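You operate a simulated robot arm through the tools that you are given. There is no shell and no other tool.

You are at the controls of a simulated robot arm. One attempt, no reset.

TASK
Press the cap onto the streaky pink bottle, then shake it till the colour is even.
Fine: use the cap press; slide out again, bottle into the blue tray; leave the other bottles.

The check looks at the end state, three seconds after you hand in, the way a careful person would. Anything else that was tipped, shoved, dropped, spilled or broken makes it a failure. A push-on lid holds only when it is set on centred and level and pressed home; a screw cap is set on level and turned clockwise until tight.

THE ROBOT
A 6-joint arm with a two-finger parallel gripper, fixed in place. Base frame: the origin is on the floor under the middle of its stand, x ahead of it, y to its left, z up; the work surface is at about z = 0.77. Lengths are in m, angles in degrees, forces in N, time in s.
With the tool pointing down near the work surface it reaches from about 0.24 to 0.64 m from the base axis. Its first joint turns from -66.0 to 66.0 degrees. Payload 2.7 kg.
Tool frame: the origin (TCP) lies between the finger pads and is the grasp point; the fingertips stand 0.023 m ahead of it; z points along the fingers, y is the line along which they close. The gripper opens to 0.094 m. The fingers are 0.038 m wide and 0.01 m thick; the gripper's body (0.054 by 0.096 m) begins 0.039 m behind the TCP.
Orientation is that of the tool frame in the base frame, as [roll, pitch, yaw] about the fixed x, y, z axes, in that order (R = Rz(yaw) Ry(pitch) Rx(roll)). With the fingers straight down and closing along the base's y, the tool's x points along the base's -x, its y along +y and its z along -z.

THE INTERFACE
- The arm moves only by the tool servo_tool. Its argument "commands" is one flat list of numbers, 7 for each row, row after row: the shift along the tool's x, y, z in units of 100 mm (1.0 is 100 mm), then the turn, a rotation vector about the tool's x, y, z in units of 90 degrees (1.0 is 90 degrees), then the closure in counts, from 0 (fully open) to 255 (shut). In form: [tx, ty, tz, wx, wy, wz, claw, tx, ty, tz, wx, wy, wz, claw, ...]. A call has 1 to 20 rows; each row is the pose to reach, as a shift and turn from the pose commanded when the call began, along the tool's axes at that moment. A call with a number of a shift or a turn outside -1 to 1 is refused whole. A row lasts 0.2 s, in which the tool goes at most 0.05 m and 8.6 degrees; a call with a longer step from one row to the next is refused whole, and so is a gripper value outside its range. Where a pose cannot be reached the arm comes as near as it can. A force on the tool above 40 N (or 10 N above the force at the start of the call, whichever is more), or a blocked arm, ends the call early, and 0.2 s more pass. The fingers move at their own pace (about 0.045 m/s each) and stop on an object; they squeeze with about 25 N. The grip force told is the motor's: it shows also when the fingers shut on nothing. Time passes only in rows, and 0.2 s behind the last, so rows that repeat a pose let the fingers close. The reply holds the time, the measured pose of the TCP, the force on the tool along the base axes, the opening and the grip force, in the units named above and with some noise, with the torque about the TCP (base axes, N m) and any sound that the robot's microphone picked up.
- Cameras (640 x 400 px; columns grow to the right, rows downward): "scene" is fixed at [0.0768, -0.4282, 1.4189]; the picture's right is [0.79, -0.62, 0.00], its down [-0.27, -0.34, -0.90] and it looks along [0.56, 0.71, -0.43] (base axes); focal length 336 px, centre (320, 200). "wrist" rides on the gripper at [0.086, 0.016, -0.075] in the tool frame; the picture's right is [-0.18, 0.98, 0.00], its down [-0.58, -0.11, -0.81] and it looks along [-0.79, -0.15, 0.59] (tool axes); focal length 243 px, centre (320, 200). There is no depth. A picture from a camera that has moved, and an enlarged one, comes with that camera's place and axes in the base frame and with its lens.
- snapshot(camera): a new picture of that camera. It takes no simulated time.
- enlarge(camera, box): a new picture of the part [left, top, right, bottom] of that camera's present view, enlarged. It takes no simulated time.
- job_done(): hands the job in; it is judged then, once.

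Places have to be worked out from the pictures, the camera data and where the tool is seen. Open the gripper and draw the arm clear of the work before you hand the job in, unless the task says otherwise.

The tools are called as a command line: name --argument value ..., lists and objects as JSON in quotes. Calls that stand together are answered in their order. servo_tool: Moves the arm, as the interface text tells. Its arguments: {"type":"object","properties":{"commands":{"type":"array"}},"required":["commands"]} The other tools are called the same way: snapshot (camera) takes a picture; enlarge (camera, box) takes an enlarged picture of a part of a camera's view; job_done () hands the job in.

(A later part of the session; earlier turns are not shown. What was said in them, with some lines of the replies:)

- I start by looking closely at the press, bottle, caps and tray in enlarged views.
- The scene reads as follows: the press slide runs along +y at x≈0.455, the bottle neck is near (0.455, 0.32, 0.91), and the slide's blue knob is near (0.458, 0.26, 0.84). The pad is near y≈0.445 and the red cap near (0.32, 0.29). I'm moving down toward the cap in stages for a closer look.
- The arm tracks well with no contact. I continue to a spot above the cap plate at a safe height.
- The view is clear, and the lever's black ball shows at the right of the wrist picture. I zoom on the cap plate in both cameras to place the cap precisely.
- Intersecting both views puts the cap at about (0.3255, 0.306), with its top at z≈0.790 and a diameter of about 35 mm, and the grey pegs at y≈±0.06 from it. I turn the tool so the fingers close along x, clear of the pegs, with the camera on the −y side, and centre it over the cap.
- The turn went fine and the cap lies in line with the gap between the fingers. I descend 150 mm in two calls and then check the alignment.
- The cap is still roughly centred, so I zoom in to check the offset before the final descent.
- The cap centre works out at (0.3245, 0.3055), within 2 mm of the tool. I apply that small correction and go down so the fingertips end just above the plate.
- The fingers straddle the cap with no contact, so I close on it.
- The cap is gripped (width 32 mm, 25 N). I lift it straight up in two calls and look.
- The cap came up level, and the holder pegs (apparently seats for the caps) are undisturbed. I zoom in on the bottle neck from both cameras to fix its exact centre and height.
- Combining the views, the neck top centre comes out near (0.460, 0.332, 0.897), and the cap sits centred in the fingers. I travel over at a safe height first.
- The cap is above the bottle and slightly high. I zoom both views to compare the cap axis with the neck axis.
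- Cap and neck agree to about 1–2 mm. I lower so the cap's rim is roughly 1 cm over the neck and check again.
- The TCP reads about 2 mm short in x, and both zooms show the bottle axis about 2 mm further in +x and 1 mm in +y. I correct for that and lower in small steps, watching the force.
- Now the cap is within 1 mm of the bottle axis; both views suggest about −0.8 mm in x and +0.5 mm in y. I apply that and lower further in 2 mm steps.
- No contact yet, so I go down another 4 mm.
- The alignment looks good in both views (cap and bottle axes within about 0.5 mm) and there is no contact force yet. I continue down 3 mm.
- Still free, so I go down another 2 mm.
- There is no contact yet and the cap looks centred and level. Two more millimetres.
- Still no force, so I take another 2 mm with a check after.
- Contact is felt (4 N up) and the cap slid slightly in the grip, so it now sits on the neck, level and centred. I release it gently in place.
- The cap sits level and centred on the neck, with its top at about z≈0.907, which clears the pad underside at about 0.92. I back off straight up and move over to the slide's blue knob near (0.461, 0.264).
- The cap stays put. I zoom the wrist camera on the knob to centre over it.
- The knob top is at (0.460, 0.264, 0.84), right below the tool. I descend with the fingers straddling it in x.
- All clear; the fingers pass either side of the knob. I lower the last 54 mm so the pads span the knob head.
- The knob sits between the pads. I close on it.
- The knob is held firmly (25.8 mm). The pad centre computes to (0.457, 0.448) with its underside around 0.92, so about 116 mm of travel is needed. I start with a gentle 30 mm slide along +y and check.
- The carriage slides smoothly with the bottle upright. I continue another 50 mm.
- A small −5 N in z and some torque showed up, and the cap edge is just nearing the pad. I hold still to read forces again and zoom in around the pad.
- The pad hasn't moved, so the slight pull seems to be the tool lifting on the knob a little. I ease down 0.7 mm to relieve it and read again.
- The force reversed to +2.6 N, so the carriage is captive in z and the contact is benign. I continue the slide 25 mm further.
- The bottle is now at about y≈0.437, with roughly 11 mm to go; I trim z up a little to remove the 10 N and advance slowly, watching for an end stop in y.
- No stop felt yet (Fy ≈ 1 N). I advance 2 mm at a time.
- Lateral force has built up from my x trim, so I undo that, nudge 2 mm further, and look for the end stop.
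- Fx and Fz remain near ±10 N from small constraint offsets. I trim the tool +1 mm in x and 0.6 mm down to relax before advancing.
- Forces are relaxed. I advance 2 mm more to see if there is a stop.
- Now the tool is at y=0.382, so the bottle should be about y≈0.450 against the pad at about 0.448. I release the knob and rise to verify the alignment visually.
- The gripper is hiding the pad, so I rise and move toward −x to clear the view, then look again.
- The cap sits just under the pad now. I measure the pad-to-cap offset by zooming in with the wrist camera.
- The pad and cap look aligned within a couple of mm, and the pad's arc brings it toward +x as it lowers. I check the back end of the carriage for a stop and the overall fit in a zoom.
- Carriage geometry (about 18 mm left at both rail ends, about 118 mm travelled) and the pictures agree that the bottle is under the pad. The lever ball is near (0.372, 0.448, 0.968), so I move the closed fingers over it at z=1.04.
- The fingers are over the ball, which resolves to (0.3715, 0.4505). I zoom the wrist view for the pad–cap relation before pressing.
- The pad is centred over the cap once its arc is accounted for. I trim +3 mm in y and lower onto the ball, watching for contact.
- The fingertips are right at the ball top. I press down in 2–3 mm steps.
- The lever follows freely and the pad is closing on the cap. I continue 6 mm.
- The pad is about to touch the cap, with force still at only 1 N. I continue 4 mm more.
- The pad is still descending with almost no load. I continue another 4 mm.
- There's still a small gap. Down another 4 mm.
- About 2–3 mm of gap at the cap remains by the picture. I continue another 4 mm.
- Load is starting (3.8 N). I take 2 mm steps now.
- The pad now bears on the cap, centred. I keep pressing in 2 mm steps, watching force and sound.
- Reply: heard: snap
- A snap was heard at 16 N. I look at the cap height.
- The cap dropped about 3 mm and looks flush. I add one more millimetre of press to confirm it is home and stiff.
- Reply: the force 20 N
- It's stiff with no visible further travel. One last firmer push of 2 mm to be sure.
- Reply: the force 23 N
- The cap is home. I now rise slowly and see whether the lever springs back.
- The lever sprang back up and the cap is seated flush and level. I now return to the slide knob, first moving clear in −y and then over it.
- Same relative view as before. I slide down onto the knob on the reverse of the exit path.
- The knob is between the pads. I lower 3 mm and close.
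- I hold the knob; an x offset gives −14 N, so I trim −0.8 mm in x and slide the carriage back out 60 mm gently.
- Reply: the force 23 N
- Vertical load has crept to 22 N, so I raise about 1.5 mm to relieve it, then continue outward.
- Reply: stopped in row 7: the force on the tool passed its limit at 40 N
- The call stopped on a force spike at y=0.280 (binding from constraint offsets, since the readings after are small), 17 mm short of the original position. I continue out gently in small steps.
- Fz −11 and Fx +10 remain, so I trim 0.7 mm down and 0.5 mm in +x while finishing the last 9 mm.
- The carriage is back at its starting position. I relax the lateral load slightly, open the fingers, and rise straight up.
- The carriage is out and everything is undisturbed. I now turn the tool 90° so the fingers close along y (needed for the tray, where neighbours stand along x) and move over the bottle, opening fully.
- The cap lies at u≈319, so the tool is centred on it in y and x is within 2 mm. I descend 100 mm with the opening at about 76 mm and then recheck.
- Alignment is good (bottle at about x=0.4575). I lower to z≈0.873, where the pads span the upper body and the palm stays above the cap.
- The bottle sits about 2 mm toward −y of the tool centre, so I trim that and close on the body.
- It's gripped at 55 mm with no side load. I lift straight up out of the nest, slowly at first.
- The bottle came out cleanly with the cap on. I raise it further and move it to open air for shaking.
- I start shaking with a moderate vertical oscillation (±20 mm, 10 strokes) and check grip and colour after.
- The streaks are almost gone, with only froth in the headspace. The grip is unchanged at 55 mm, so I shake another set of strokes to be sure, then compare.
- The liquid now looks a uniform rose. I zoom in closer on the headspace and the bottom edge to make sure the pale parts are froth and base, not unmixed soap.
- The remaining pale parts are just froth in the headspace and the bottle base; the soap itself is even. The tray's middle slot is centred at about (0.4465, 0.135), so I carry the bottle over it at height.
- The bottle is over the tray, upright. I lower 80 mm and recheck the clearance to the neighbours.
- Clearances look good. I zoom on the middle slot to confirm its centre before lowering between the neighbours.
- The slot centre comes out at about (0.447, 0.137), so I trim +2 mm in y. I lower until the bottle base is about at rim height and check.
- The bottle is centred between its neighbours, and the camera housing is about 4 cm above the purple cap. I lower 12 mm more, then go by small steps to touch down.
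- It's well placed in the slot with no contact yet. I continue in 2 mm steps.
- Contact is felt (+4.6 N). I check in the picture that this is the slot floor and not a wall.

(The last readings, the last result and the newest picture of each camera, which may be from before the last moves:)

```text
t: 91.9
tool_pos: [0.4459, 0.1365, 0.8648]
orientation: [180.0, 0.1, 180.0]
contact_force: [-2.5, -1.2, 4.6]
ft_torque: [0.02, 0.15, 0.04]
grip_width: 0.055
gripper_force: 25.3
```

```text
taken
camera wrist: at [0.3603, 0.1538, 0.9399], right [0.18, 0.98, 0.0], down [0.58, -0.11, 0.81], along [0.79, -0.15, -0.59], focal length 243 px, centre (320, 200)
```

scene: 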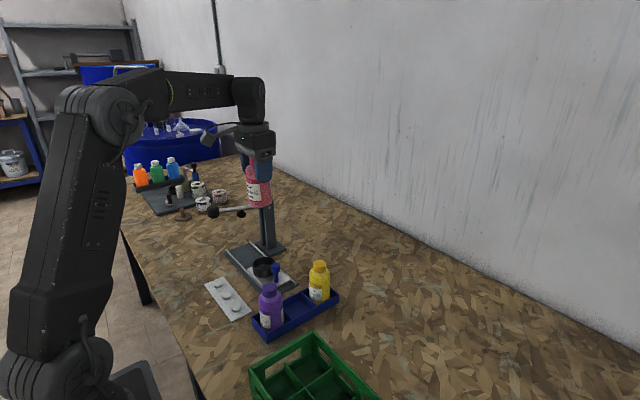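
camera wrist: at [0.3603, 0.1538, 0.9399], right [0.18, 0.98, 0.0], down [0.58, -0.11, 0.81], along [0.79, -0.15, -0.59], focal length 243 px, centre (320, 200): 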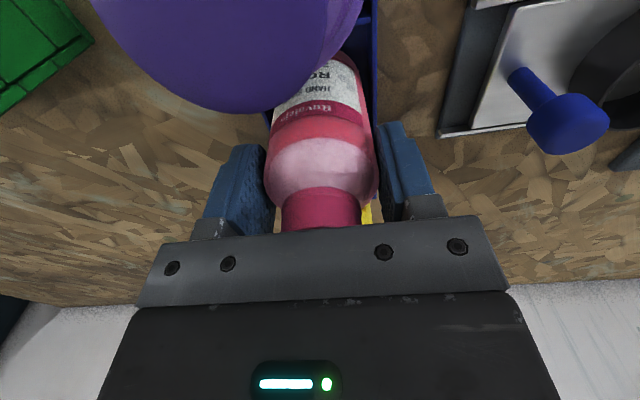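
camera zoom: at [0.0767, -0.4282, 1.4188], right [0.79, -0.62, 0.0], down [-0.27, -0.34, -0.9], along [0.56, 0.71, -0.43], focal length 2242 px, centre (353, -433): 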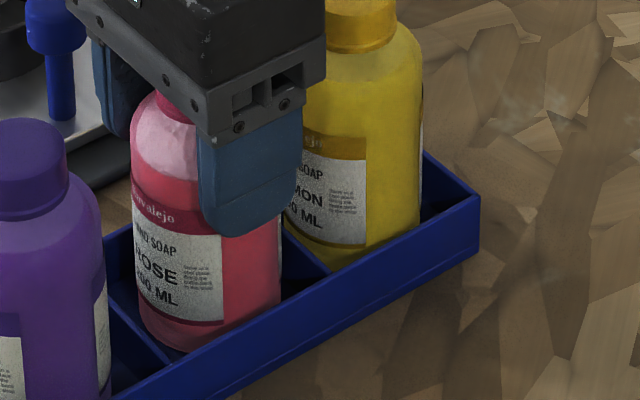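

Geometry confirms the base is resting on the slot floor (base front at the predicted floor pixel). I open the fingers slowly.

servo_tool --commands '[0, 0, -0.005, 0, 0, 0, 200, 0, 0, -0.005, 0, 0, 0, 90, 0, 0, -0.005, 0, 0, 0, 70, 0, 0, -0.005, 0, 0, 0, 50, 0, 0, -0.005, 0, 0, 0, 40, 0, 0, -0.005, 0, 0, 0, 40]'

enlarge --camera "scene" --box '[250, 235, 350, 345]'

snapshot --camera "wrist"

```text
t: 93.3
tool_pos: [0.4465, 0.1361, 0.866]
orientation: [180.0, 0.1, -180.0]
contact_force: [0.6, 0.1, 0.4]
ft_torque: [-0.02, 0.0, 0.05]
grip_width: 0.0792
gripper_force: 0.0
```

```text
3.64 times, centred on (300, 290) of scene
camera zoom: at [0.0768, -0.4282, 1.4189], right [0.79, -0.62, 0.0], down [-0.27, -0.34, -0.9], along [0.56, 0.71, -0.43], focal length 1223 px, centre (393, -127)
```

zoom: 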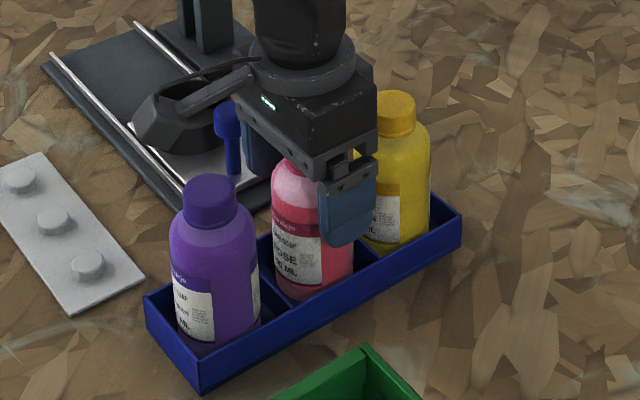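

```text
taken
camera wrist: at [0.3602, 0.1537, 0.9406], right [0.18, 0.98, 0.0], down [0.58, -0.11, 0.81], along [0.79, -0.15, -0.59], focal length 243 px, centre (320, 200)
```

wrist: 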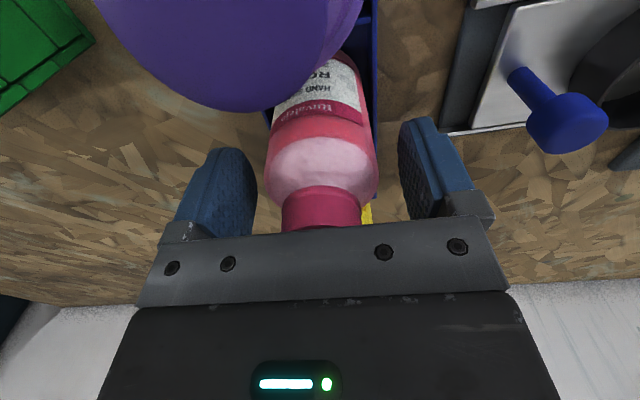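

The bottle stands free in the slot and the fingers are clear on both sides. I rise straight up in two calls.

servo_tool --commands '[0, 0, -0.08, 0, 0, 0, 40, 0, 0, -0.2, 0, 0, 0, 40, 0, 0, -0.4, 0, 0, 0, 40, 0, 0, -0.7, 0, 0, 0, 40, 0, 0, -1.0, 0, 0, 0, 40]'

servo_tool --commands '[0, 0, -0.3, 0, 0, 0, 40, 0, 0, -0.6, 0, 0, 0, 0, 0.1, 0.2, -0.9, 0, 0, 0, 0, 0.3, 0.4, -1.0, 0, 0, 0, 0, 0.5, 0.6, -1.0, 0, 0, 0, 0, 0.7, 0.8, -1.0, 0, 0, 0, 0, 0.7, 0.8, -1.0, 0, 0, 0, 0]'

servo_tool --commands '[0, 0, -0.3, 0, 0, 0, 0, 0, 0, -0.6, 0, 0, 0, 0, 0, 0, -0.9, 0, 0, 0, 0, 0, 0, -0.9, 0, 0, 0, 0]'

snapshot --camera "scene"

enlarge --camera "scene" --box '[250, 235, 350, 345]'

enlarge --camera "scene" --box '[190, 180, 310, 330]'

```text
t: 94.5
tool_pos: [0.4461, 0.1368, 0.9666]
orientation: [180.0, 0.1, -180.0]
contact_force: [-0.2, -0.2, -0.9]
ft_torque: [-0.01, -0.01, 0.0]
grip_width: 0.079
gripper_force: 0.1
```

```text
t: 96.1
tool_pos: [0.376, 0.2186, 1.0655]
orientation: [180.0, 0.1, -179.9]
contact_force: [0.6, -0.3, -0.3]
ft_torque: [-0.01, 0.01, 0.01]
grip_width: 0.0939
gripper_force: 0.0
```

```text
t: 97.1
tool_pos: [0.3753, 0.2167, 1.1553]
orientation: [179.9, 0.1, 180.0]
contact_force: [0.7, 0.4, -0.8]
ft_torque: [-0.04, -0.01, -0.03]
grip_width: 0.0942
gripper_force: 0.0
```

```text
taken
```

scene: 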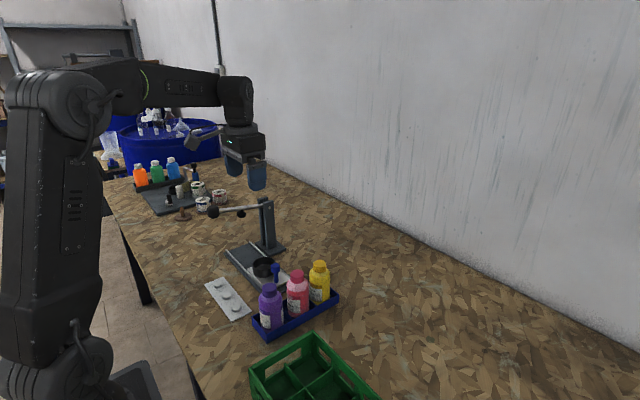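

```text
3.64 times, centred on (300, 290) of scene
camera zoom: at [0.0768, -0.4282, 1.4189], right [0.79, -0.62, 0.0], down [-0.27, -0.34, -0.9], along [0.56, 0.71, -0.43], focal length 1223 px, centre (393, -127)
```

zoom: 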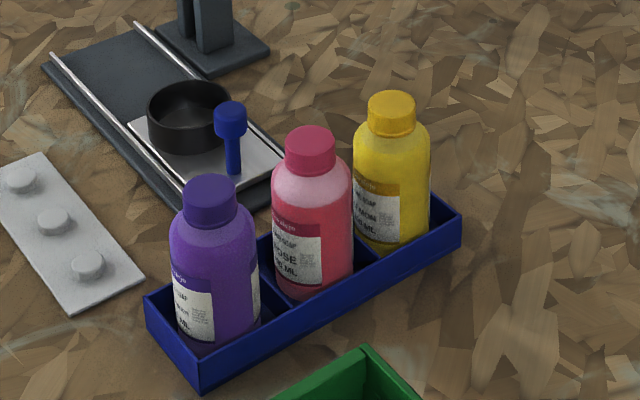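

```text
2.67 times, centred on (250, 255) of scene
camera zoom: at [0.0768, -0.4282, 1.4189], right [0.79, -0.62, 0.0], down [-0.27, -0.34, -0.9], along [0.56, 0.71, -0.43], focal length 897 px, centre (507, 53)
```

zoom: 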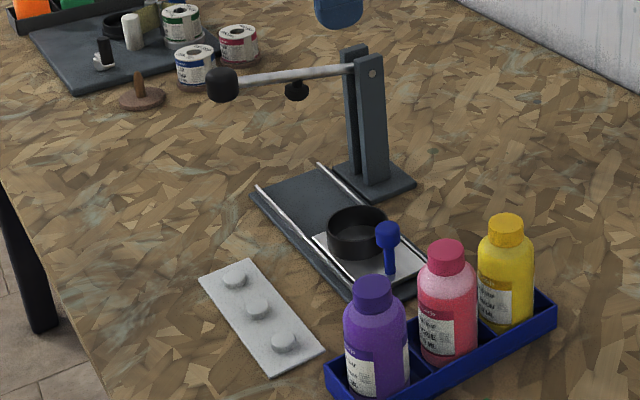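

Everything looks in place, with the arm clear and the gripper open. One last close look at the pink bottle for cap seating, uprightness and colour.

enlarge --camera "scene" --box '[275, 260, 335, 325]'

snapshot --camera "wrist"

```text
6.15 times, centred on (305, 292) of scene
camera zoom: at [0.0768, -0.4282, 1.4189], right [0.79, -0.62, 0.0], down [-0.27, -0.34, -0.9], along [0.56, 0.71, -0.43], focal length 2069 px, centre (412, -369)
```

zoom: 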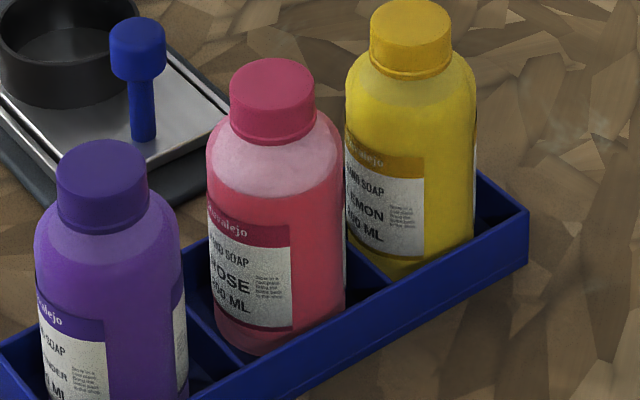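

```text
taken
camera wrist: at [0.2898, 0.2332, 1.2307], right [0.18, 0.98, 0.0], down [0.58, -0.11, 0.81], along [0.79, -0.15, -0.59], focal length 243 px, centre (320, 200)
```

wrist: 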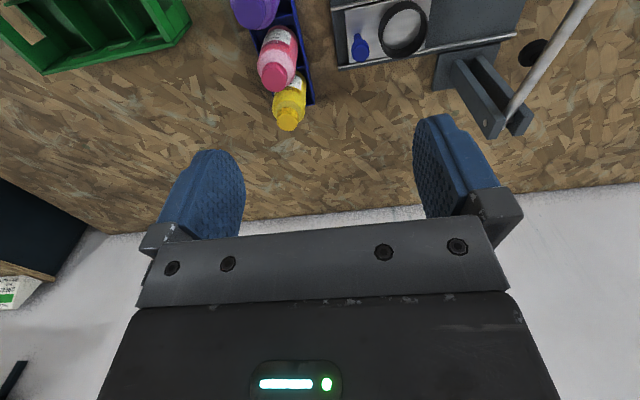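

The pink bottle stands upright in the middle slot of the blue tray. Its cap is flush and level, and the soap is an even rose with a pale headspace like its neighbours. The slide is out, the lever is up, the other bottles are undisturbed, and the gripper is open and clear, so I hand the job in.

job_done

```text
The job is handed in.
```

I pressed the cap onto the pink bottle, shook it until the colour was even, and set it in the middle slot of the blue tray. The job is handed in; I don't have the check's result.

- **Cap:** I set it on the neck centred and level, slid the bottle under the press and pushed the lever down until it snapped. I pressed a little harder afterwards and it did not move further.
- **Shaking:** The streaks were gone after the first ten strokes. I gave it twelve more and the colour stayed even. The paler band at the top is froth.
- **Everything else:** The slide is back out, the lever is up, and the purple and yellow bottles look untouched in the last pictures. The gripper is open and the arm is clear.

While I was pulling the slide back out, one move stopped early because the force on the tool passed 40 N. I took it the last 17 mm in smaller steps, and nothing was moved or damaged that I could see.
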